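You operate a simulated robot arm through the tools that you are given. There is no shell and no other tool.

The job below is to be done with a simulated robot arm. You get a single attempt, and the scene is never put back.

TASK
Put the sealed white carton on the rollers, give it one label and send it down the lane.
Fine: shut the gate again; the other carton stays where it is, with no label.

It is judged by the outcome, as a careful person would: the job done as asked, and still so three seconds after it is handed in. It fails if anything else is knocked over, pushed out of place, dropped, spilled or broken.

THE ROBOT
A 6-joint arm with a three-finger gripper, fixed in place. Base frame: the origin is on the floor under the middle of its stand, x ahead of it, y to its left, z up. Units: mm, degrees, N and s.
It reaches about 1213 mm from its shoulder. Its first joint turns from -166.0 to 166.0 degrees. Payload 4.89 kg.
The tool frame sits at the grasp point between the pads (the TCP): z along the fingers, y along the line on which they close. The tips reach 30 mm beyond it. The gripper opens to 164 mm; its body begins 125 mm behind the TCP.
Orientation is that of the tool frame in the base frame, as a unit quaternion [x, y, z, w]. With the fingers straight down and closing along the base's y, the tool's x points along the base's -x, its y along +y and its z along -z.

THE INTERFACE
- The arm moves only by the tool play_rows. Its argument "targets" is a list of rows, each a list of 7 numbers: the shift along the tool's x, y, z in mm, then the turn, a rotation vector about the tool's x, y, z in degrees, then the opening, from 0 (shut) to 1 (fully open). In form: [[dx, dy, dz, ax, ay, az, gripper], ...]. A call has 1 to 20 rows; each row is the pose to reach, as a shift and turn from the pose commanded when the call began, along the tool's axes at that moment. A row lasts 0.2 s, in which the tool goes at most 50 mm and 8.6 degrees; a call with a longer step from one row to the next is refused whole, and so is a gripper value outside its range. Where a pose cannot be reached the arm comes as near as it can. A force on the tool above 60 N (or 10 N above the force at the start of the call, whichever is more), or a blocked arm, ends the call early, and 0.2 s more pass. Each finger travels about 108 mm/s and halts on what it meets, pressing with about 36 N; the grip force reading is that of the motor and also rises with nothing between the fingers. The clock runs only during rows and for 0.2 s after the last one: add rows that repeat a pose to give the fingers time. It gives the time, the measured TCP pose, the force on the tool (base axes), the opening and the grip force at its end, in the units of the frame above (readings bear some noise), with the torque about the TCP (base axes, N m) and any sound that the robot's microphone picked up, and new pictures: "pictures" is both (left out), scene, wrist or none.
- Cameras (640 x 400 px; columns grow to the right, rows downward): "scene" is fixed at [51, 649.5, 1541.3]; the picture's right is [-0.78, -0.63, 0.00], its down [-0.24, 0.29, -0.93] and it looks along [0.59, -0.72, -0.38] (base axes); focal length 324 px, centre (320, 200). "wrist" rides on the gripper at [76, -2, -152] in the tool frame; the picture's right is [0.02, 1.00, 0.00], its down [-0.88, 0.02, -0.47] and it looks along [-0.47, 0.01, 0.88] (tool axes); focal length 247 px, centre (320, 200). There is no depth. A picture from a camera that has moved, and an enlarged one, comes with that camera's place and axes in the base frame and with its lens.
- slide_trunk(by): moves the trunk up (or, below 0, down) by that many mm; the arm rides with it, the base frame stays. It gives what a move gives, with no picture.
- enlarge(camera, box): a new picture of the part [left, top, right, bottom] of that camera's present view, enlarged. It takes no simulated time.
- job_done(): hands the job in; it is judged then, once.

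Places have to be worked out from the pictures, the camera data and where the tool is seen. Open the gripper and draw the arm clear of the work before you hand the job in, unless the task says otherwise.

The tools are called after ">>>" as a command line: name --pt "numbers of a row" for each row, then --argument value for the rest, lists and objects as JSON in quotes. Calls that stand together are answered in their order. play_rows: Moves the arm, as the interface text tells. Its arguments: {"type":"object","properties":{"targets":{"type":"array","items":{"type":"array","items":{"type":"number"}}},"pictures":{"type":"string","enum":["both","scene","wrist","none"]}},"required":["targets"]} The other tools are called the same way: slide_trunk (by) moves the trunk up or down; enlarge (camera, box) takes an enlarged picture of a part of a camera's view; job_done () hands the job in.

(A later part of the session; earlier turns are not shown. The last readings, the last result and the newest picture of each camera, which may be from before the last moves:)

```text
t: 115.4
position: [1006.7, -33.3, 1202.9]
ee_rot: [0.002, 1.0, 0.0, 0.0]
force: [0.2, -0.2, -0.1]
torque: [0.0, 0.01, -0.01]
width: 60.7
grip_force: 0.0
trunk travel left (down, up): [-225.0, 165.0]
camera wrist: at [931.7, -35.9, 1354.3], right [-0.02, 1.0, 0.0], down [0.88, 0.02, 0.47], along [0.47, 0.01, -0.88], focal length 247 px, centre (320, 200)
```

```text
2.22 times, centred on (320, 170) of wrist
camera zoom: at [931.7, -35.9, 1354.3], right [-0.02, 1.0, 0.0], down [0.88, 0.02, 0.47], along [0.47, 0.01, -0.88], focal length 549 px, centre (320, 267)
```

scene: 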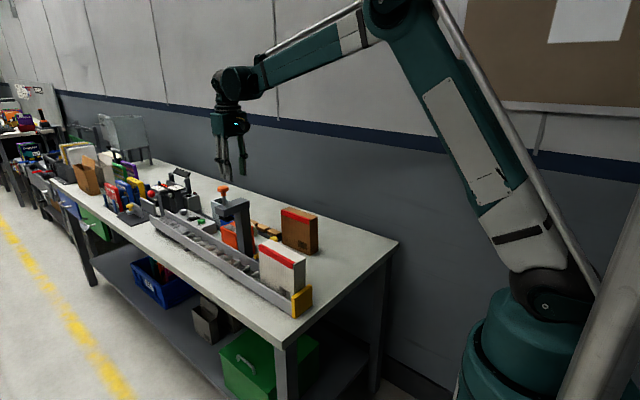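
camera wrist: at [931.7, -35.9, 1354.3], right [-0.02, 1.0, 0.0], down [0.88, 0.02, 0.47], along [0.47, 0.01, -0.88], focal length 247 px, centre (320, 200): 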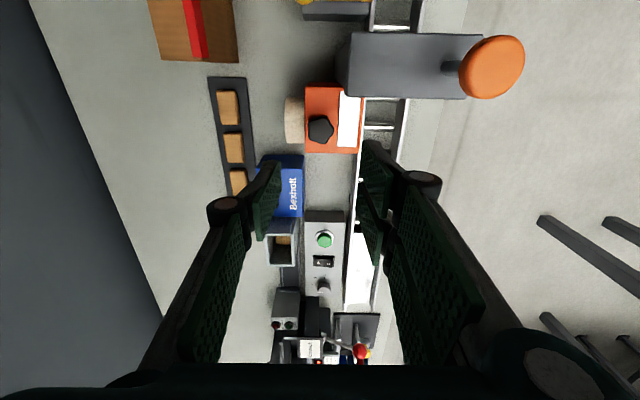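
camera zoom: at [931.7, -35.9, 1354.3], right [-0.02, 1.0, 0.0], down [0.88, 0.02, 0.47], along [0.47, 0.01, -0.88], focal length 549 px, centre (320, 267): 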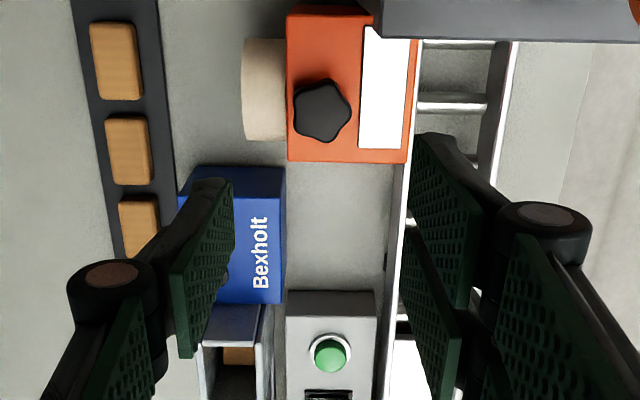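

The star knob lies right below the TCP (≈(1009, −33)). I descend to just above it and check.

>>> play_rows --pt "-2 1 35 0 0 0 0.37" --pt "-2 1 75 0 0 0 0.37" --pt "-2 1 115 0 0 0 0.37" --pt "-2 1 150 0 0 0 0.37" --pt "-2 1 160 0 0 0 0.37" --pt "-2 1 160 0 0 0 0.37"

>>> enlarge --camera "wrist" --box '[230, 100, 410, 260]'

>>> enlarge --camera "scene" --box '[190, 150, 270, 250]'

```text
t: 116.8
position: [1008.4, -31.0, 1041.0]
ee_rot: [0.0, 1.0, 0.0, 0.0]
force: [0.8, 0.6, -0.8]
torque: [-0.02, 0.02, 0.01]
width: 60.4
grip_force: 0.1
trunk travel left (down, up): [-225.0, 165.0]
camera wrist: at [933.7, -34.1, 1193.8], right [-0.02, 1.0, 0.0], down [0.88, 0.02, 0.47], along [0.47, 0.01, -0.88], focal length 247 px, centre (320, 200)
```

scene: 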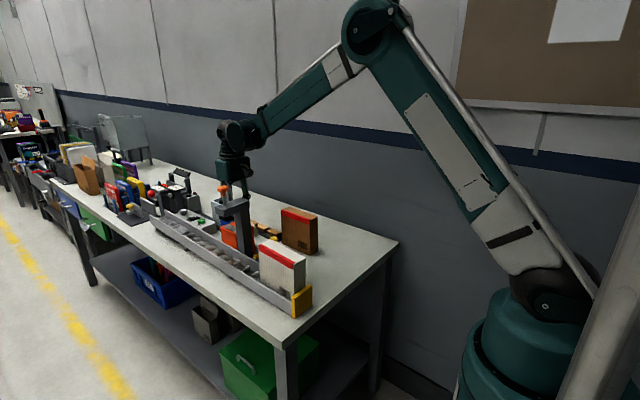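
wrist: 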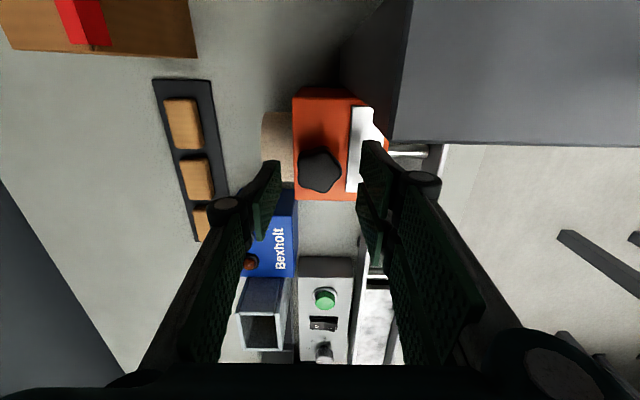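

```text
2.50 times, centred on (320, 180) of wrist
camera zoom: at [933.7, -34.1, 1193.8], right [-0.02, 1.0, 0.0], down [0.88, 0.02, 0.47], along [0.47, 0.01, -0.88], focal length 617 px, centre (320, 250)
```

zoom: 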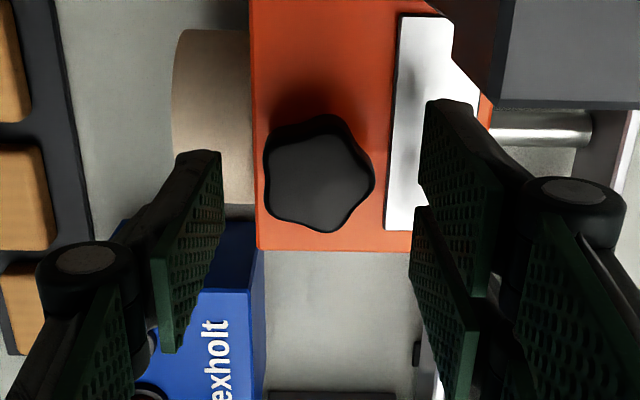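

```text
4.00 times, centred on (230, 200) of scene
camera zoom: at [51.0, 649.5, 1541.3], right [-0.78, -0.63, 0.0], down [-0.24, 0.29, -0.93], along [0.59, -0.72, -0.38], focal length 1296 px, centre (680, 200)
```

zoom: 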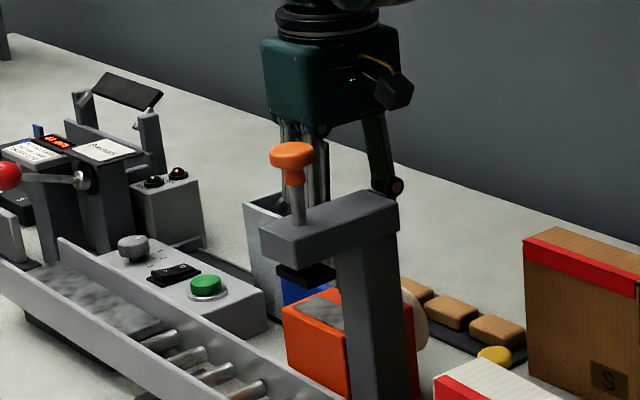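

The knob is centred between the fingers. I lower 31 mm and close on it gently.

>>> play_rows --pt "0 0 12 0 0 0 0.37" --pt "0 0 24 0 0 0 0.37" --pt "0 0 31 0 0 0 0.37" --pt "0 0 31 0 0 0 0.32" --pt "0 0 31 0 0 0 0.27" --pt "0 0 31 0 0 0 0.23" --pt "0 0 31 0 0 0 0.2" --pt "0 0 31 0 0 0 0.2"

>>> enlarge --camera "wrist" --box '[230, 100, 410, 260]'

```text
t: 118.6
position: [1008.7, -31.2, 1013.8]
ee_rot: [0.001, 1.0, 0.0, 0.001]
force: [0.3, 10.3, 24.7]
torque: [0.92, 0.09, -0.01]
width: 38.2
grip_force: 6.3
trunk travel left (down, up): [-225.0, 165.0]
camera wrist: at [932.6, -34.3, 1165.2], right [-0.02, 1.0, 0.0], down [0.88, 0.02, 0.47], along [0.47, 0.01, -0.88], focal length 247 px, centre (320, 200)
```

scene: 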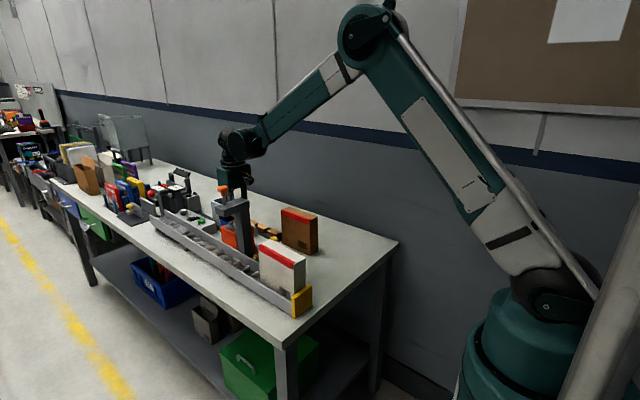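
wrist: 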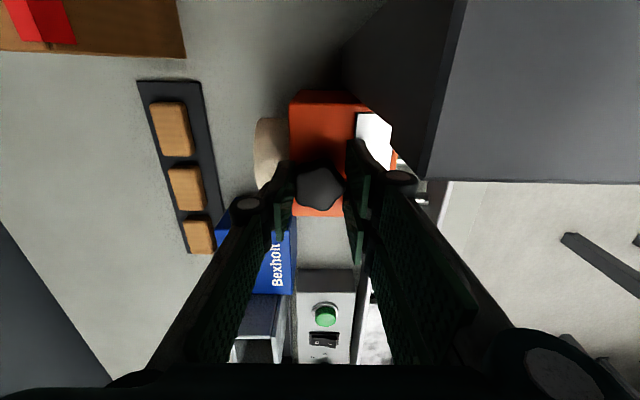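

```text
2.50 times, centred on (320, 180) of wrist
camera zoom: at [932.6, -34.3, 1165.2], right [-0.02, 1.0, 0.0], down [0.88, 0.02, 0.47], along [0.47, 0.01, -0.88], focal length 617 px, centre (320, 250)
```

zoom: 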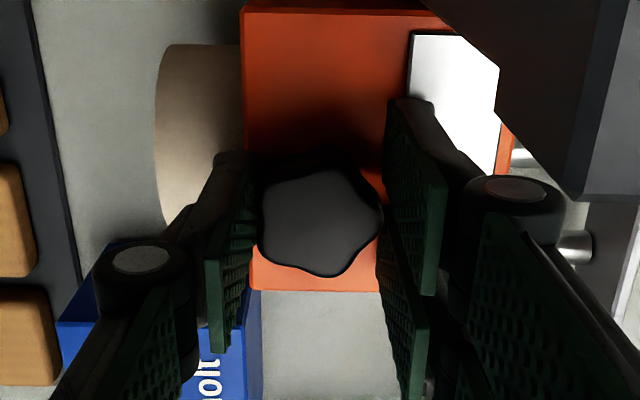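

The tips press on the plate beneath (25 N upward), so I rise 7 mm and let the grip settle on the knob.

>>> play_rows --pt "0 0 -3 0 0 0 0.25" --pt "0 0 -7 0 0 0 0.22" --pt "0 0 -7 0 0 0 0.2" --pt "0 0 -7 0 0 0 0.2"

>>> enlarge --camera "wrist" --box '[230, 100, 410, 260]'

```text
t: 119.6
position: [1009.4, -31.0, 1018.8]
ee_rot: [0.001, 1.0, 0.0, 0.0]
force: [-5.1, -13.5, -10.6]
torque: [-0.55, -0.35, -0.08]
width: 35.0
grip_force: 45.0
trunk travel left (down, up): [-225.0, 165.0]
camera wrist: at [933.7, -35.6, 1170.4], right [-0.02, 1.0, 0.0], down [0.88, 0.02, 0.47], along [0.47, 0.01, -0.88], focal length 247 px, centre (320, 200)
```

scene: 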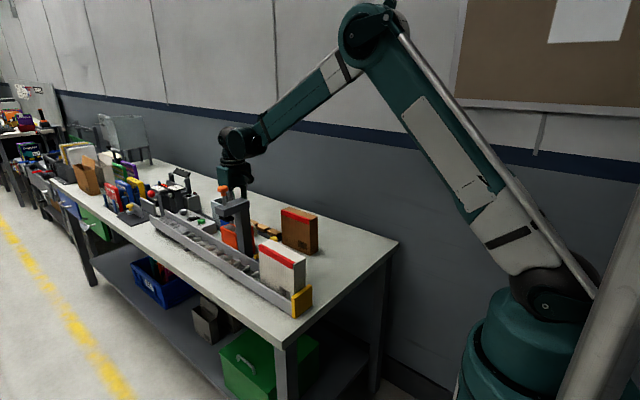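
wrist: 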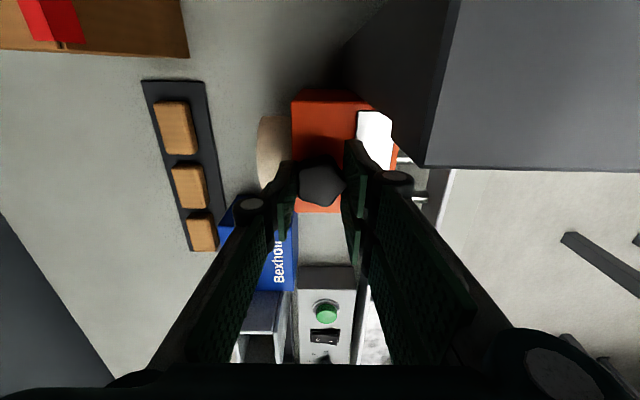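

```text
2.50 times, centred on (320, 180) of wrist
camera zoom: at [933.7, -35.6, 1170.4], right [-0.02, 1.0, 0.0], down [0.88, 0.02, 0.47], along [0.47, 0.01, -0.88], focal length 617 px, centre (320, 250)
```

zoom: 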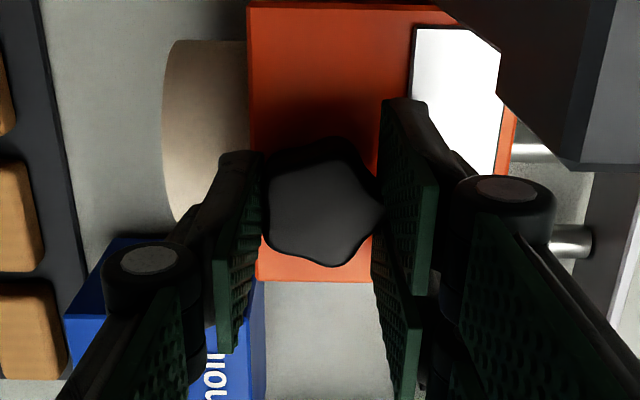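

I hold the knob, though with slight side and pull forces. I relax the pose a little and then try a small turn, watching the torque.

>>> play_rows --pt "0 -1 1 0 0 0 0.2" --pt "0 -1.5 2 0 0 0 0.2" --pt "0 -1.5 2 0 0 5 0.2" --pt "0 -1.5 2 0 0 10 0.2" --pt "0 -1.5 2 0 0 15 0.2" --pictures "wrist"

>>> enlarge --camera "wrist" --box '[230, 100, 410, 260]'

```text
t: 120.8
position: [1009.1, -31.7, 1017.3]
ee_rot: [0.131, 0.991, 0.0, 0.001]
force: [12.0, 2.9, 39.4]
torque: [0.1, -0.42, -0.01]
width: 34.8
grip_force: 44.8
trunk travel left (down, up): [-225.0, 165.0]
camera wrist: at [935.3, -15.9, 1169.6], right [0.24, 0.97, 0.0], down [0.85, -0.21, 0.47], along [0.46, -0.11, -0.88], focal length 247 px, centre (320, 200)
```

wrist: 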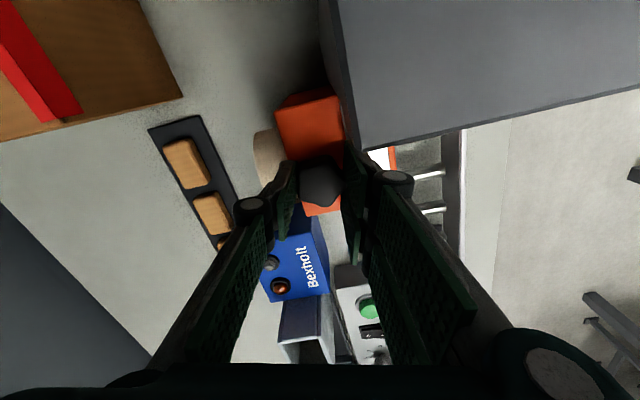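

```text
2.50 times, centred on (320, 180) of wrist
camera zoom: at [935.3, -15.9, 1169.6], right [0.24, 0.97, 0.0], down [0.85, -0.21, 0.47], along [0.46, -0.11, -0.88], focal length 617 px, centre (320, 250)
```

zoom: 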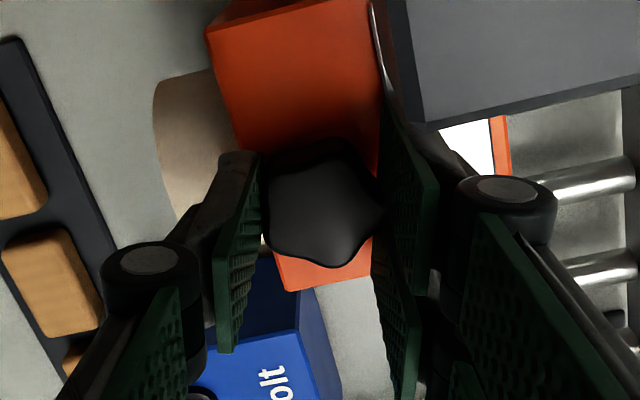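

The star knob turns freely with the gripper, so it is a working control of the label unit. I ease up 1.5 mm and keep turning clockwise in small steps, listening for a click.

>>> play_rows --pt "0 0 -1.5 0 0 0 0.2" --pt "0 0 -1.5 0 0 6 0.2" --pt "0 0 -1.5 0 0 12 0.2" --pt "0 0 -1.5 0 0 18 0.2" --pt "0 0 -1.5 0 0 24 0.2" --pt "0 0 -1.5 0 0 30 0.2" --pictures "both"

>>> enlarge --camera "wrist" --box '[230, 80, 450, 260]'

>>> enlarge --camera "scene" --box '[205, 180, 260, 250]'

```text
t: 122.2
position: [1009.6, -32.8, 1018.6]
ee_rot: [0.384, 0.923, 0.0, 0.0]
force: [2.2, 7.9, 2.3]
torque: [0.19, -0.19, 0.03]
width: 34.9
grip_force: 45.1
trunk travel left (down, up): [-225.0, 165.0]
camera wrist: at [954.7, 19.0, 1169.7], right [0.69, 0.72, 0.0], down [0.64, -0.61, 0.47], along [0.34, -0.33, -0.88], focal length 247 px, centre (320, 200)
```

scene: 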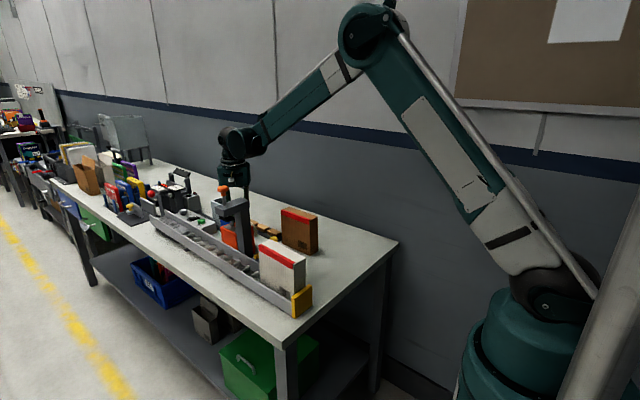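
wrist: 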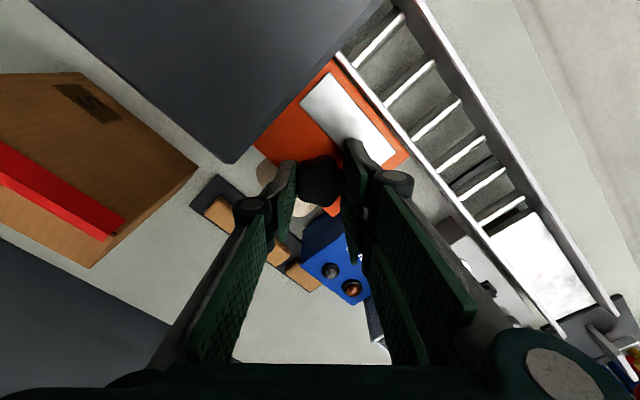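

```text
2.22 times, centred on (340, 170) of wrist
camera zoom: at [954.7, 19.0, 1169.7], right [0.69, 0.72, 0.0], down [0.64, -0.61, 0.47], along [0.34, -0.33, -0.88], focal length 549 px, centre (276, 267)
```

zoom: 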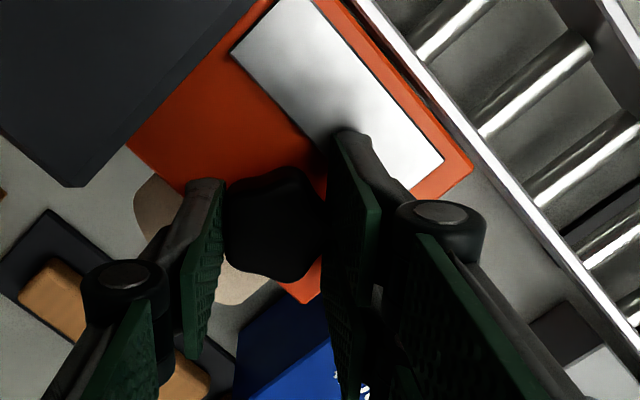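

```text
5.71 times, centred on (232, 215) of scene
camera zoom: at [51.0, 649.5, 1541.3], right [-0.78, -0.63, 0.0], down [-0.24, 0.29, -0.93], along [0.59, -0.72, -0.38], focal length 1851 px, centre (820, 114)
```

zoom: 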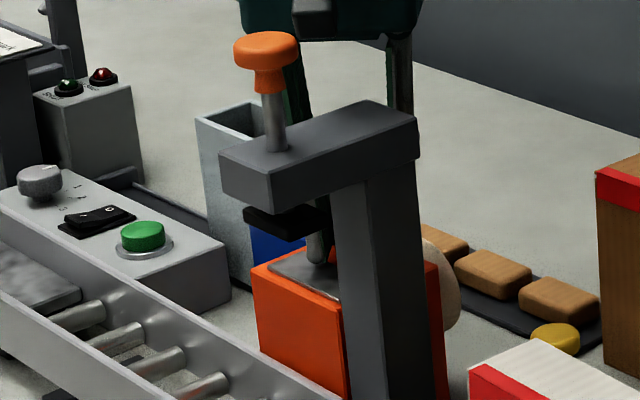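

45° turned, no sound yet, hardly any torque. I continue another 45° clockwise.

>>> play_rows --pt "0 0 0 0 0 7 0.2" --pt "0 0 0 0 0 14 0.2" --pt "0 0 0 0 0 21 0.2" --pt "0 0 0 0 0 28 0.2" --pt "0 0 0 0 0 35 0.2" --pt "0 0 0 0 0 42 0.2" --pt "0 0 0 0 0 46 0.2" --pictures "both"

>>> enlarge --camera "wrist" --box '[230, 60, 450, 260]'

>>> enlarge --camera "scene" --box '[205, 180, 260, 250]'

```text
t: 123.8
position: [1010.1, -32.0, 1017.9]
ee_rot: [0.714, 0.7, 0.0, 0.001]
force: [-21.6, 14.0, -16.3]
torque: [0.55, 0.48, -0.01]
width: 35.3
grip_force: 44.9
trunk travel left (down, up): [-225.0, 165.0]
camera wrist: at [1009.9, 42.8, 1169.7], right [1.0, 0.0, 0.0], down [0.0, -0.88, 0.47], along [0.0, -0.47, -0.88], focal length 247 px, centre (320, 200)
```

scene: 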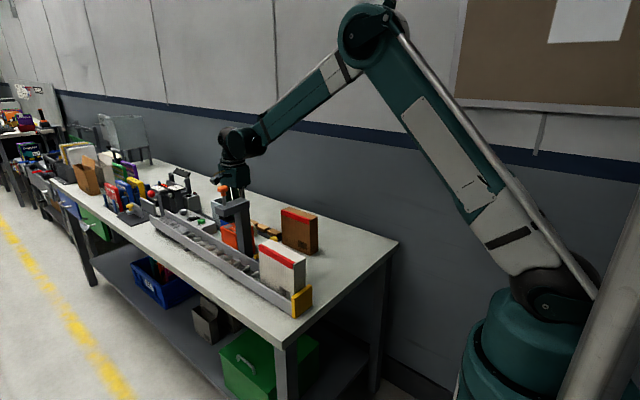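
wrist: 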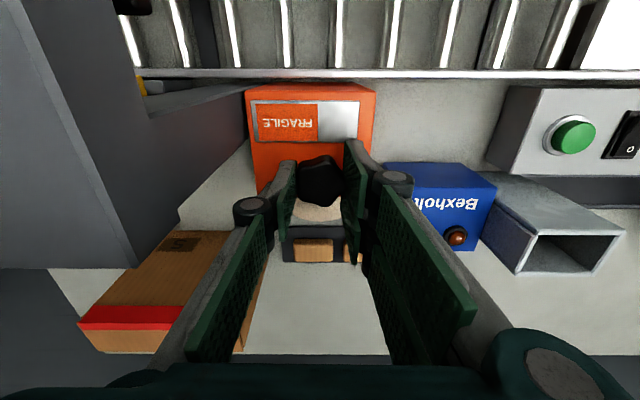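

```text
2.00 times, centred on (340, 160) of wrist
camera zoom: at [1009.9, 42.8, 1169.7], right [1.0, 0.0, 0.0], down [0.0, -0.88, 0.47], along [0.0, -0.47, -0.88], focal length 494 px, centre (280, 280)
```

zoom: 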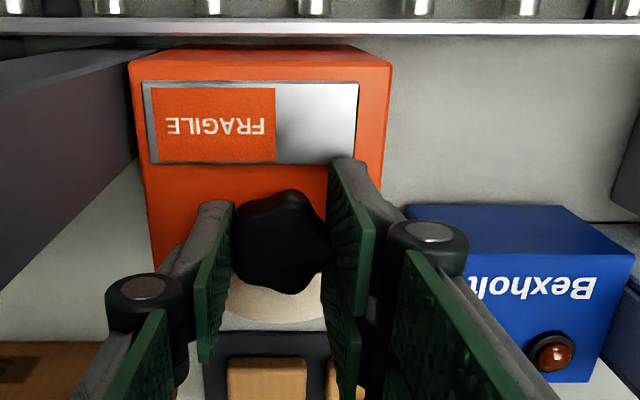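

```text
5.71 times, centred on (232, 215) of scene
camera zoom: at [51.0, 649.5, 1541.3], right [-0.78, -0.63, 0.0], down [-0.24, 0.29, -0.93], along [0.59, -0.72, -0.38], focal length 1851 px, centre (820, 114)
```

zoom: 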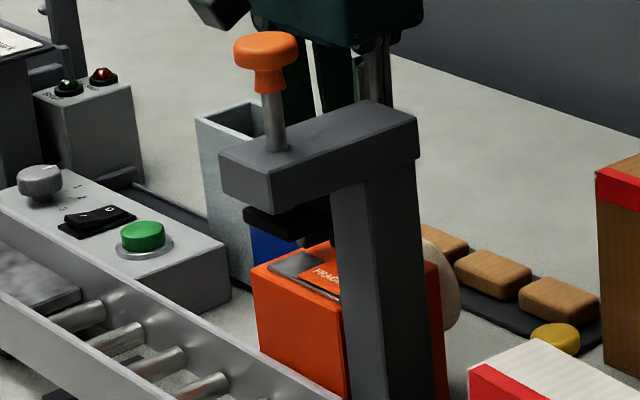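

Turning the star knob has fed out one label: an orange "FRAGILE" label now lies on the plate. So the labeller needs a label fed first, then the press. I stop turning, release the knob and rise straight up.

>>> play_rows --pt "0 0 0 0 0 0 0.28" --pt "0 0 0 0 0 0 0.37" --pt "0 0 0 0 0 0 0.37" --pt "0 0 -15 0 0 0 0.37" --pt "0 0 -40 0 0 0 0.37" --pt "0 0 -75 0 0 0 0.37" --pt "0 0 -110 0 0 0 0.37" --pt "0 0 -150 0 0 0 0.37" --pt "0 0 -190 0 0 0 0.37" --pt "0 0 -190 0 0 0 0.37"

>>> enlarge --camera "wrist" --box '[230, 60, 430, 220]'

>>> enlarge --camera "scene" --box '[210, 205, 250, 245]'

```text
t: 126.0
position: [1010.7, -33.7, 1209.8]
ee_rot: [0.713, 0.701, 0.0, -0.001]
force: [-0.2, -0.3, 1.2]
torque: [0.02, -0.1, 0.01]
width: 60.8
grip_force: 0.0
trunk travel left (down, up): [-225.0, 165.0]
camera wrist: at [1009.2, 41.0, 1361.7], right [1.0, 0.0, 0.0], down [0.0, -0.88, 0.47], along [0.0, -0.47, -0.88], focal length 247 px, centre (320, 200)
```

scene: 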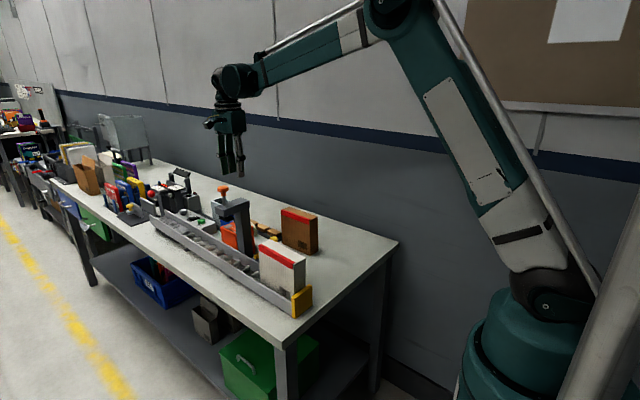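
wrist: 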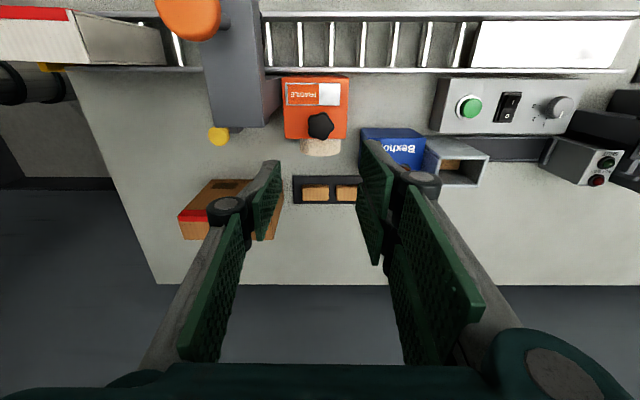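

```text
2.50 times, centred on (330, 140) of wrist
camera zoom: at [1009.2, 41.0, 1361.7], right [1.0, 0.0, 0.0], down [0.0, -0.88, 0.47], along [0.0, -0.47, -0.88], focal length 617 px, centre (295, 350)
```

zoom: 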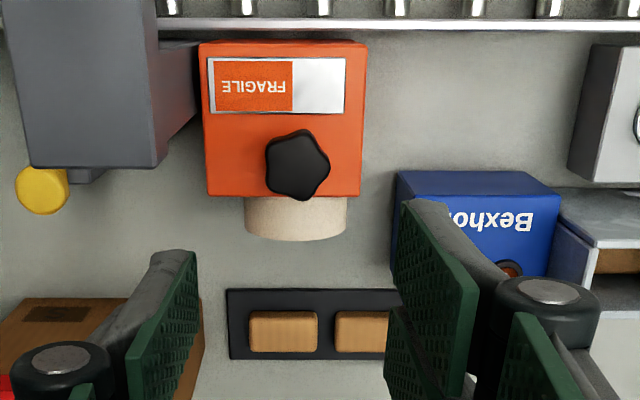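

```text
10.00 times, centred on (230, 225) of scene
camera zoom: at [51.0, 649.5, 1541.3], right [-0.78, -0.63, 0.0], down [-0.24, 0.29, -0.93], along [0.59, -0.72, -0.38], focal length 3240 px, centre (1220, -50)
```

zoom: 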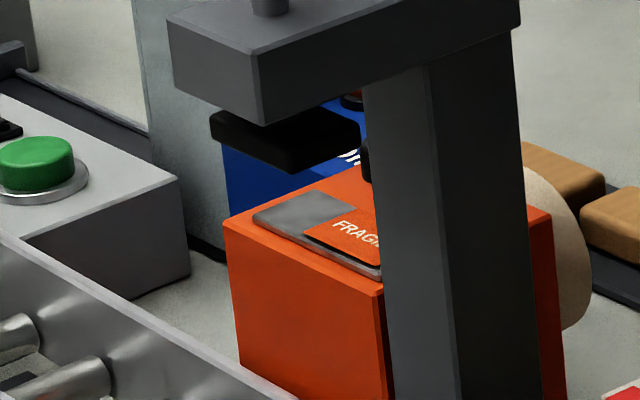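

The label is ready on the plate. Now I shut the gate, fetch the carton back under the press and press once. First I turn the tool back and go to the −y side of the gate knob.

>>> play_rows --pt "0 0 -30 0 0 -8 0.37" --pt "0 0 -30 0 0 -16 0.37" --pt "5 -20 -30 0 0 -24 0.37" --pt "10 -50 -30 0 0 -32 0.37" --pt "15 -80 -30 0 0 -40 0.37" --pt "20 -110 -30 0 0 -48 0.37" --pt "25 -140 -30 0 0 -56 0.37" --pt "30 -165 -30 0 0 -64 0.37" --pt "32 -174 -30 0 0 -72 0.5" --pt "32 -174 -10 0 0 -80 0.7" --pt "32 -174 30 0 0 -88 0.9" --pt "32 -174 70 0 0 -91 1" --pt "32 -174 110 0 0 -91 1" --pt "32 -174 150 0 0 -91 1" --pt "32 -174 185 0 0 -91 1" --pt "32 -174 198 0 0 -91 1" --pt "32 -174 198 0 0 -91 1" --pictures "wrist"

>>> enlarge --camera "wrist" --box '[100, 100, 340, 300]'

```text
t: 129.6
position: [836.7, 2.7, 1008.9]
ee_rot: [-0.001, 1.0, 0.0, 0.0]
force: [0.0, -0.7, -0.1]
torque: [0.0, 0.02, 0.0]
width: 163.9
grip_force: 0.1
trunk travel left (down, up): [-225.0, 165.0]
camera wrist: at [760.1, -0.4, 1162.0], right [-0.02, 1.0, 0.0], down [0.88, 0.02, 0.47], along [0.47, 0.01, -0.88], focal length 247 px, centre (320, 200)
```

wrist: 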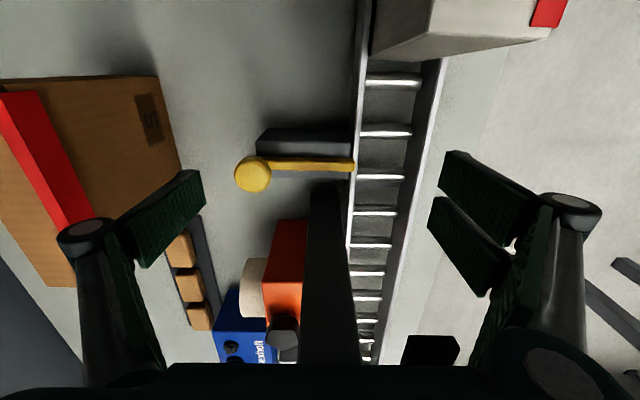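

```text
2.00 times, centred on (220, 200) of wrist
camera zoom: at [760.1, -0.4, 1162.0], right [-0.02, 1.0, 0.0], down [0.88, 0.02, 0.47], along [0.47, 0.01, -0.88], focal length 494 px, centre (520, 200)
```

zoom: 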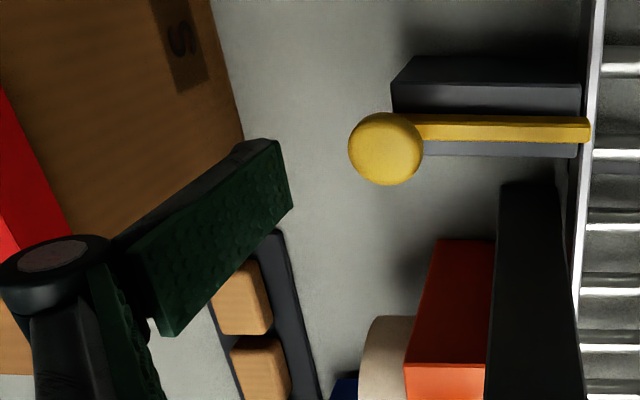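

Same setup as before. I lower 57 mm and push the gate knob +y to its shut stop.

>>> play_rows --pt "0 0 20 0 0 0 1" --pt "0 0 40 0 0 0 1" --pt "0 0 58 0 0 0 1" --pt "0 7 58 0 0 0 1" --pt "0 13 58 0 0 0 1" --pt "0 20 58 0 0 0 1" --pt "0 28 58 0 0 0 1" --pt "0 36 58 0 0 0 1" --pt "0 44 58 0 0 0 1" --pt "0 52 58 0 0 0 1" --pt "0 60 58 0 0 0 1" --pt "0 67 58 0 0 0 1" --pt "0 73 58 0 0 0 1" --pt "0 76 58 0 0 0 1" --pt "0 77.5 58 0 0 0 1" --pictures "wrist"

```text
t: 132.8
position: [835.8, 80.3, 952.6]
ee_rot: [0.0, 1.0, 0.0, 0.0]
force: [-0.1, -0.5, 0.4]
torque: [0.0, 0.04, 0.03]
width: 164.0
grip_force: 0.0
trunk travel left (down, up): [-225.0, 165.0]
camera wrist: at [760.4, 76.5, 1104.2], right [-0.02, 1.0, 0.0], down [0.88, 0.02, 0.47], along [0.47, 0.01, -0.88], focal length 247 px, centre (320, 200)
```

wrist: 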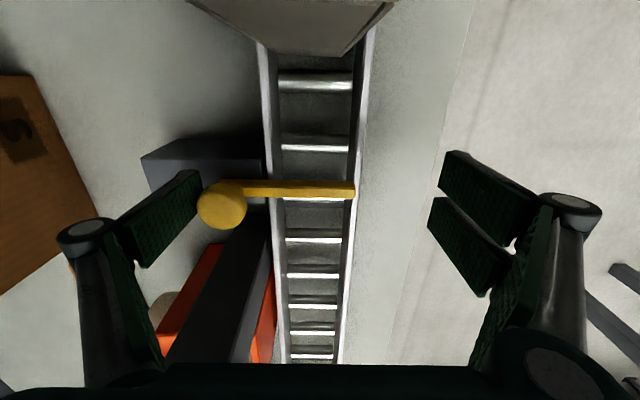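

Nearly shut; one more gentle nudge to the stop, then back off and rise.

>>> play_rows --pt "0 1 0 0 0 0 1" --pt "0 2 0 0 0 0 1" --pictures "none"

>>> play_rows --pt "0 -4 0 0 0 0 1" --pt "0 -8 -5 0 0 0 1" --pt "0 -8 -40 0 0 0 1" --pt "0 -8 -80 0 0 0 1" --pt "0 -8 -120 0 0 0 1" --pt "30 -6 -155 0 0 0 0.8" --pt "70 -4 -165 0 -0.5 0 0.6" --pt "110 -4 -165 0 -1 0 0.45" --pt "145 -4 -165 0 -1.5 0 0.42" --pt "162 -3 -165 0 -2 0 0.42" --pt "162 -3 -165 0 -2 0 0.42"

>>> enlarge --camera "wrist" --box '[220, 30, 420, 290]'

```text
t: 133.4
position: [835.8, 81.0, 952.3]
ee_rot: [0.0, 1.0, 0.0, 0.0]
force: [-1.7, -22.8, -4.4]
torque: [0.41, 0.01, -0.28]
width: 164.2
grip_force: 0.3
trunk travel left (down, up): [-225.0, 165.0]
```

```text
t: 135.8
position: [675.8, 80.0, 1118.3]
ee_rot: [0.0, 1.0, 0.0, 0.018]
force: [-1.2, 0.1, 0.6]
torque: [0.01, -0.1, 0.01]
width: 68.8
grip_force: 0.2
trunk travel left (down, up): [-225.0, 165.0]
camera wrist: at [594.5, 76.2, 1267.0], right [-0.02, 1.0, 0.0], down [0.86, 0.02, 0.5], along [0.5, 0.01, -0.86], focal length 247 px, centre (320, 200)
```

scene: 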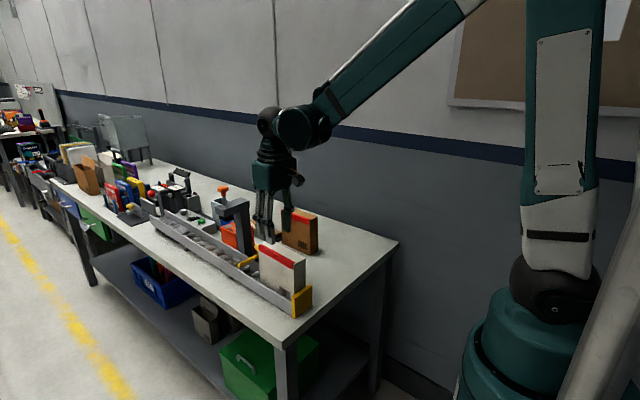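
wrist: 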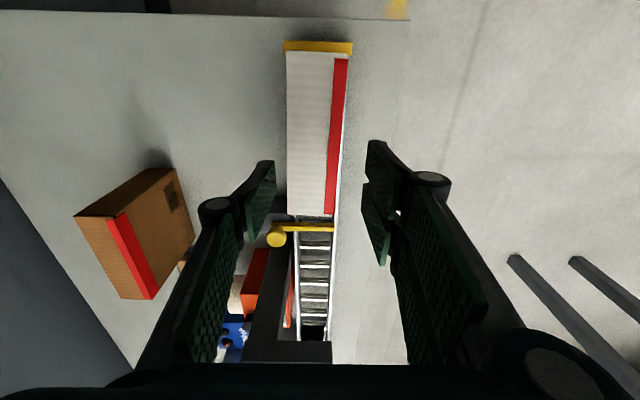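

```text
1.54 times, centred on (320, 160) of wrist
camera zoom: at [594.5, 76.2, 1267.0], right [-0.02, 1.0, 0.0], down [0.86, 0.02, 0.5], along [0.5, 0.01, -0.86], focal length 380 px, centre (320, 262)
```

zoom: 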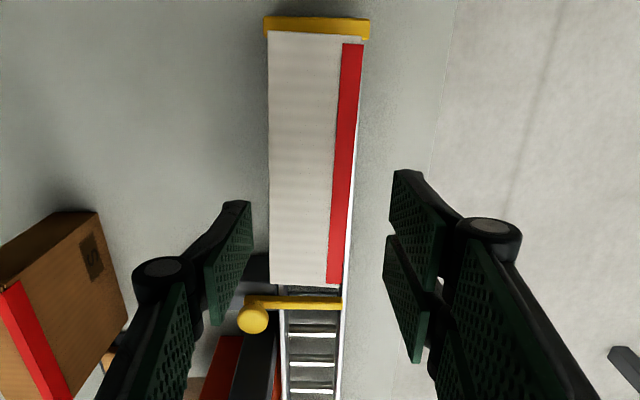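

The gate is shut (23 N at the stop). The carton is again near (670, 71); I shift to it and descend to grip it as before.

>>> play_rows --pt "3 -4 15 0 0 0 0.42" --pt "5 -7.8 35 0 0 0 0.42" --pt "5 -7.8 50 0 0 0 0.42" --pt "5 -7.8 52 0 0 0 0.42" --pictures "wrist"

>>> enlarge --camera "wrist" --box '[230, 100, 410, 260]'

```text
t: 136.8
position: [673.5, 70.1, 1065.2]
ee_rot: [-0.001, 1.0, 0.0, 0.017]
force: [0.6, -0.1, -0.4]
torque: [-0.01, 0.04, 0.02]
width: 68.5
grip_force: 0.1
trunk travel left (down, up): [-225.0, 165.0]
camera wrist: at [591.4, 67.8, 1214.6], right [-0.02, 1.0, 0.0], down [0.86, 0.02, 0.5], along [0.5, 0.01, -0.86], focal length 247 px, centre (320, 200)
```

wrist: 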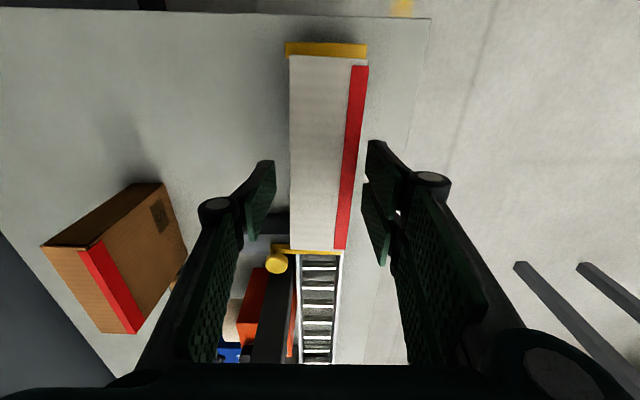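

```text
2.50 times, centred on (320, 180) of wrist
camera zoom: at [591.4, 67.8, 1214.6], right [-0.02, 1.0, 0.0], down [0.86, 0.02, 0.5], along [0.5, 0.01, -0.86], focal length 617 px, centre (320, 250)
```

zoom: 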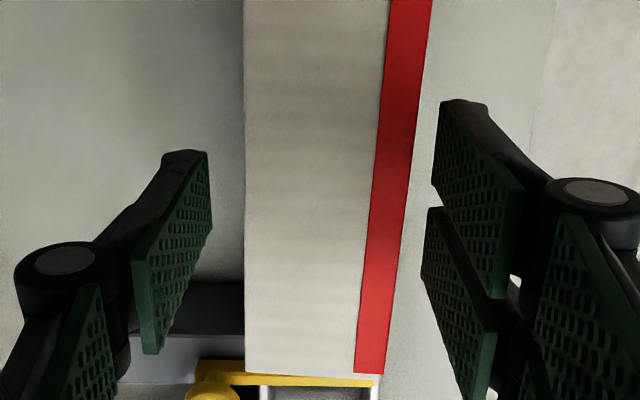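

Centred again. I descend 53 mm and close on the carton.

>>> play_rows --pt "0 0 20 0 0 0 0.42" --pt "0 0 38 0 0 0 0.42" --pt "0 0 50 0 0 0 0.42" --pt "0 0 53 0 0 0 0.42" --pt "0 0 53 0 0 0 0.36" --pt "0 0 53 0 0 0 0.3" --pt "0 0 53 0 0 0 0.25" --pt "0 0 53 0 0 0 0.2" --pt "0 0 53 0 0 0 0.2" --pt "0 0 53 0 0 0 0.2" --pictures "scene"

```text
t: 139.0
position: [673.4, 71.9, 1012.9]
ee_rot: [0.0, 1.0, 0.0, 0.018]
force: [-1.2, 0.2, 1.2]
torque: [0.01, 0.01, -0.02]
width: 49.3
grip_force: 36.2
trunk travel left (down, up): [-225.0, 165.0]
```

scene: 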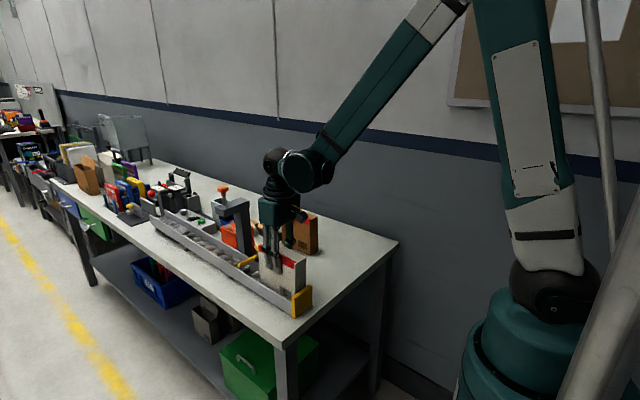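

Gripped. I lift, carry around the press and lower it onto the rollers as before.

>>> play_rows --pt "0 0 -5 0 0 0 0.2" --pt "0 0 -20 0 0 0 0.2" --pt "0 0 -45 0 0 0 0.2" --pt "0 0 -75 0 0.5 0 0.2" --pt "0 0 -110 0 1 0 0.2" --pt "0 0 -145 0 1.5 0 0.2" --pt "0 0 -180 0 2 0 0.2" --pt "0 0 -215 0 2 0 0.2" --pt "0 0 -238 0 2 0 0.2" --pt "0 0 -238 0 2 0 0.2" --pictures "scene"

>>> play_rows --pt "-12 -15 0 0 0 0 0.2" --pt "-30 -42 0 0 0 0 0.2" --pt "-52 -75 0 0 0 0 0.2" --pt "-75 -108 0 0 0 0 0.2" --pt "-100 -140 0 0 0 0 0.2" --pt "-125 -168 0 0 0 0 0.2" --pt "-155 -187 0 0 0 0 0.2" --pt "-192 -187 0 0 0 0 0.2" --pt "-230 -187 0 0 0 0 0.2" --pt "-268 -187 0 0 0 0 0.2" --pt "-306 -187 0 0 0 0 0.2" --pt "-344 -187 0 0 0 0 0.2" --pt "-380 -187 0 0 0 0 0.2" --pt "-405 -187 0 0 0 0 0.2" --pt "-420 -187 0 0 0 0 0.2" --pt "-420 -187 0 0 0 0 0.2" --pictures "both"

```text
t: 141.2
position: [665.1, 71.8, 1249.5]
ee_rot: [0.0, 1.0, 0.0, 0.0]
force: [0.1, -0.4, 0.4]
torque: [0.04, -0.05, -0.01]
width: 48.9
grip_force: 35.8
trunk travel left (down, up): [-225.0, 165.0]
```

scene: 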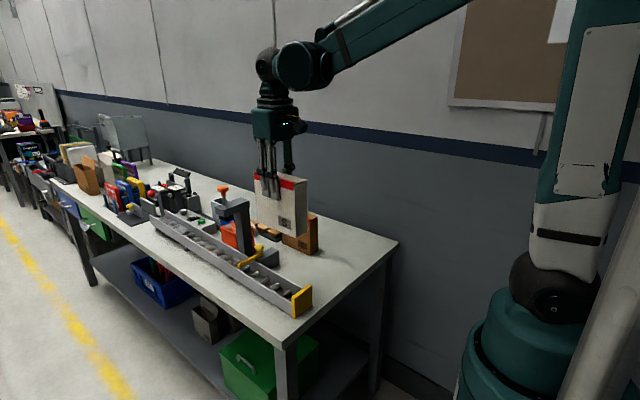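

```text
t: 144.6
position: [1085.7, -115.5, 1248.8]
ee_rot: [0.0, 1.0, 0.0, 0.0]
force: [-0.1, 1.3, -1.0]
torque: [0.02, 0.04, 0.0]
width: 48.7
grip_force: 36.0
trunk travel left (down, up): [-225.0, 165.0]
camera wrist: at [1009.9, -119.3, 1401.2], right [-0.02, 1.0, 0.0], down [0.88, 0.02, 0.47], along [0.47, 0.01, -0.88], focal length 247 px, centre (320, 200)
```

scene: 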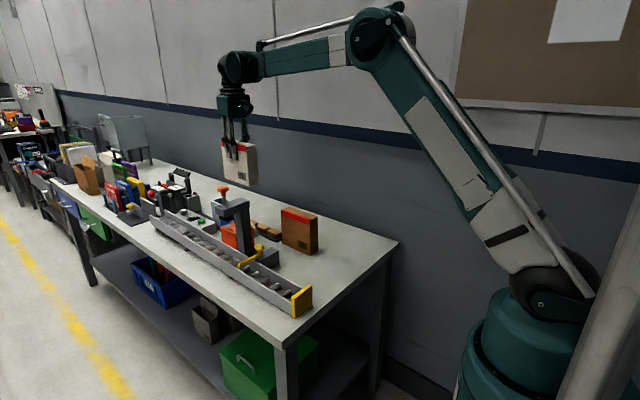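
wrist: 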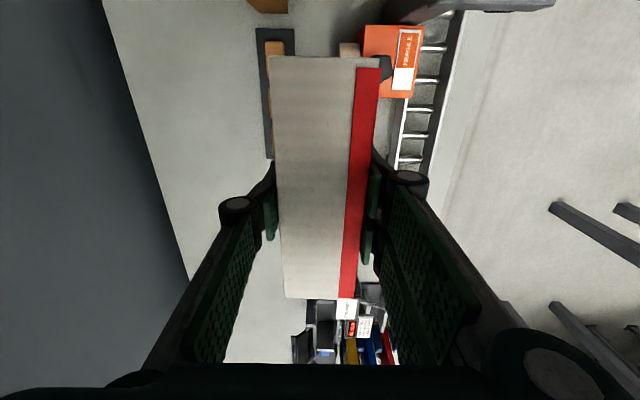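

The label still lies ready on its plate. I move +y 190 over the lane, then lower with the tilt.

>>> play_rows --pt "0 15 0 0 0 0 0.2" --pt "0 45 0 0 0 0 0.2" --pt "0 75 0 0 0 0 0.2" --pt "0 105 0 0 0 0 0.2" --pt "0 135 0 0 0 0 0.2" --pt "0 165 0 0 0 0 0.2" --pt "0 184 0 0 0 0 0.2" --pt "0 190 0 0 0 0 0.2" --pt "0 190 0 0 0 0 0.2" --pictures "wrist"

>>> play_rows --pt "0 0 20 0 -0.5 0 0.2" --pt "0 0 50 0 -1 0 0.2" --pt "0 0 80 0 -1.5 0 0.2" --pt "0 0 110 0 -2 0 0.2" --pt "0 0 135 0 -2 0 0.2" --pt "0 0 150 0 -2 0 0.2" --pt "0 0 150 0 -2 0 0.2" --pictures "wrist"

>>> enlarge --camera "wrist" --box '[230, 0, 400, 80]'

```text
t: 146.6
position: [1085.5, 75.2, 1250.0]
ee_rot: [0.0, 1.0, 0.0, -0.001]
force: [-0.3, 0.4, -0.1]
torque: [-0.03, -0.02, 0.0]
width: 49.0
grip_force: 36.1
trunk travel left (down, up): [-225.0, 165.0]
camera wrist: at [1009.7, 71.1, 1402.7], right [-0.02, 1.0, 0.0], down [0.88, 0.02, 0.47], along [0.47, 0.01, -0.88], focal length 247 px, centre (320, 200)
```

wrist: 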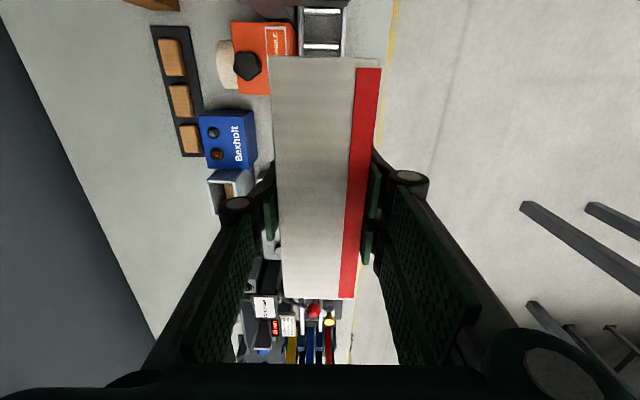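

```text
t: 148.2
position: [1084.5, 74.4, 1099.7]
ee_rot: [0.0, 1.0, 0.0, 0.017]
force: [-0.1, 1.0, -0.2]
torque: [0.0, 0.03, -0.01]
width: 49.0
grip_force: 35.6
trunk travel left (down, up): [-225.0, 165.0]
camera wrist: at [1003.1, 70.9, 1248.2], right [-0.02, 1.0, 0.0], down [0.86, 0.02, 0.5], along [0.5, 0.01, -0.86], focal length 247 px, centre (320, 200)
```

wrist: 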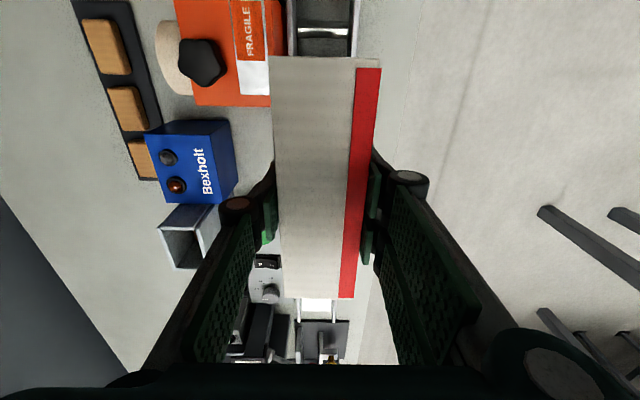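

```text
3.76 times, centred on (315, 40) of wrist
camera zoom: at [1003.1, 70.9, 1248.2], right [-0.02, 1.0, 0.0], down [0.86, 0.02, 0.5], along [0.5, 0.01, -0.86], focal length 930 px, centre (339, 802)
```

zoom: 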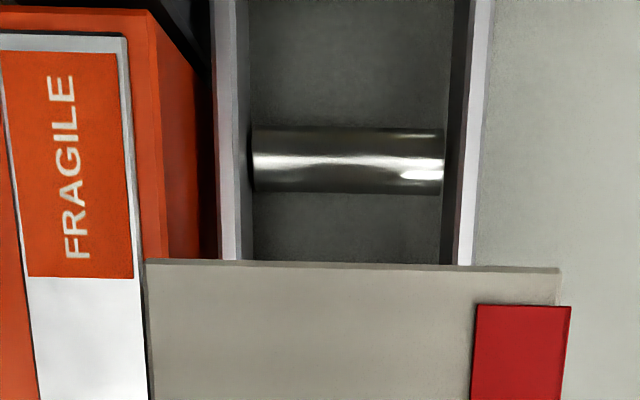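

Aligned. I lower to just above contact, then feel.

>>> play_rows --pt "0 0 15 0 0 0 0.2" --pt "0 0 30 0 0 0 0.2" --pt "0 0 45 0 0 0 0.2" --pt "0 0 58 0 0 0 0.2" --pt "0 0 65 0 0 0 0.2" --pt "0 0 69 0 0 0 0.2" --pt "0 0 69 0 0 0 0.2" --pictures "none"

>>> play_rows --pt "0 0 1 0 0 0 0.2" --pt "0 0 2 0 0 0 0.2" --pictures "none"

```text
t: 149.8
position: [1087.2, 72.5, 1031.5]
ee_rot: [0.001, 1.0, 0.0, 0.017]
force: [0.1, -0.8, -1.1]
torque: [-0.01, 0.04, 0.02]
width: 49.2
grip_force: 36.6
trunk travel left (down, up): [-225.0, 165.0]
```

```text
t: 150.4
position: [1088.1, 73.3, 1029.3]
ee_rot: [0.0, 1.0, 0.0, 0.017]
force: [0.5, 1.0, -1.2]
torque: [0.0, 0.0, 0.01]
width: 49.0
grip_force: 36.0
trunk travel left (down, up): [-225.0, 165.0]
```

Not touching yet; 2 mm more.

>>> play_rows --pt "0 0 1 0 0 0 0.2" --pt "0 0 2 0 0 0 0.2" --pictures "none"

```text
t: 151.0
position: [1086.8, 72.0, 1028.2]
ee_rot: [0.0, 1.0, -0.001, 0.017]
force: [-0.6, 0.0, 4.9]
torque: [0.0, 0.09, 0.01]
width: 49.3
grip_force: 36.2
trunk travel left (down, up): [-225.0, 165.0]
```

Contact (5 N). I release it and wait for it to roll to the gate.

>>> play_rows --pt "0 0 0 0 0 0 0.2" --pt "0 0 0 0 0 0 0.33" --pt "0 0 0 0 0 0 0.45" --pt "0 0 0 0 0 0 0.5" --pt "0 0 0 0 0 0 0.5" --pt "0 0 0 0 0 0 0.5" --pt "0 0 0 0 0 0 0.5" --pt "0 0 0 0 0 0 0.5" --pt "0 0 0 0 0 0 0.5" --pt "0 0 0 0 0 0 0.5" --pt "0 0 0 0 0 0 0.5" --pt "0 0 0 0 0 0 0.5" --pt "0 0 0 0 0 0 0.5" --pt "0 0 0 0 0 0 0.5"

>>> enlarge --camera "scene" --box '[180, 180, 280, 270]'

>>> enlarge --camera "wrist" --box '[150, 0, 400, 150]'

```text
t: 154.0
position: [1087.0, 73.8, 1026.9]
ee_rot: [0.0, 1.0, 0.001, 0.017]
force: [0.0, -0.7, -0.3]
torque: [-0.01, 0.01, -0.03]
width: 82.2
grip_force: 0.0
trunk travel left (down, up): [-225.0, 165.0]
camera wrist: at [1006.4, 70.4, 1175.8], right [-0.02, 1.0, 0.0], down [0.86, 0.02, 0.5], along [0.5, 0.01, -0.86], focal length 247 px, centre (320, 200)
```

scene: 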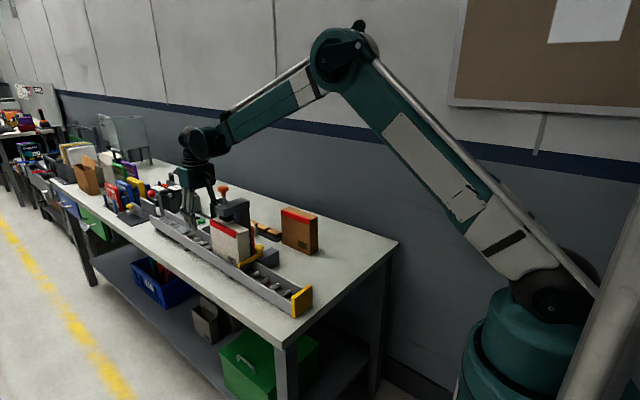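
wrist: 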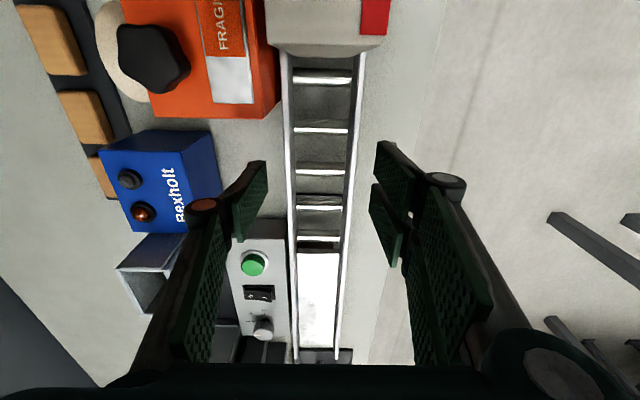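

```text
4.44 times, centred on (230, 225) of scene
camera zoom: at [51.0, 649.5, 1541.3], right [-0.78, -0.63, 0.0], down [-0.24, 0.29, -0.93], along [0.59, -0.72, -0.38], focal length 1440 px, centre (720, 89)
```

zoom: 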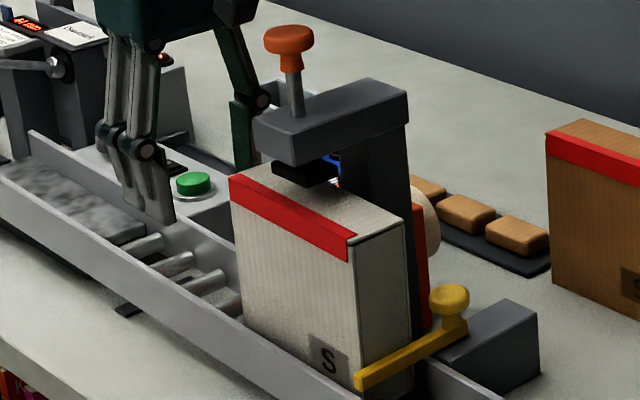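

```text
2.56 times, centred on (275, 75) of wrist
camera zoom: at [1006.4, 70.4, 1175.8], right [-0.02, 1.0, 0.0], down [0.86, 0.02, 0.5], along [0.5, 0.01, -0.86], focal length 632 px, centre (435, 520)
```

zoom: 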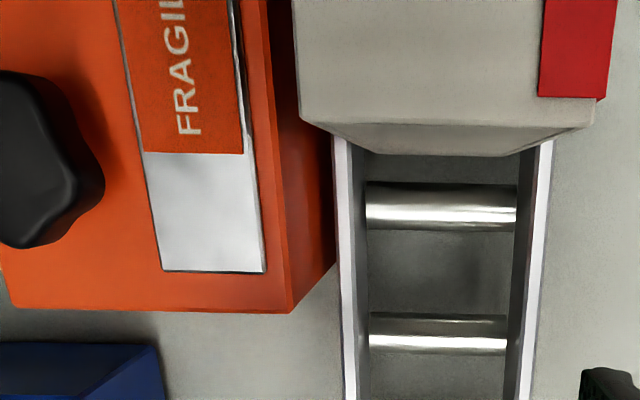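

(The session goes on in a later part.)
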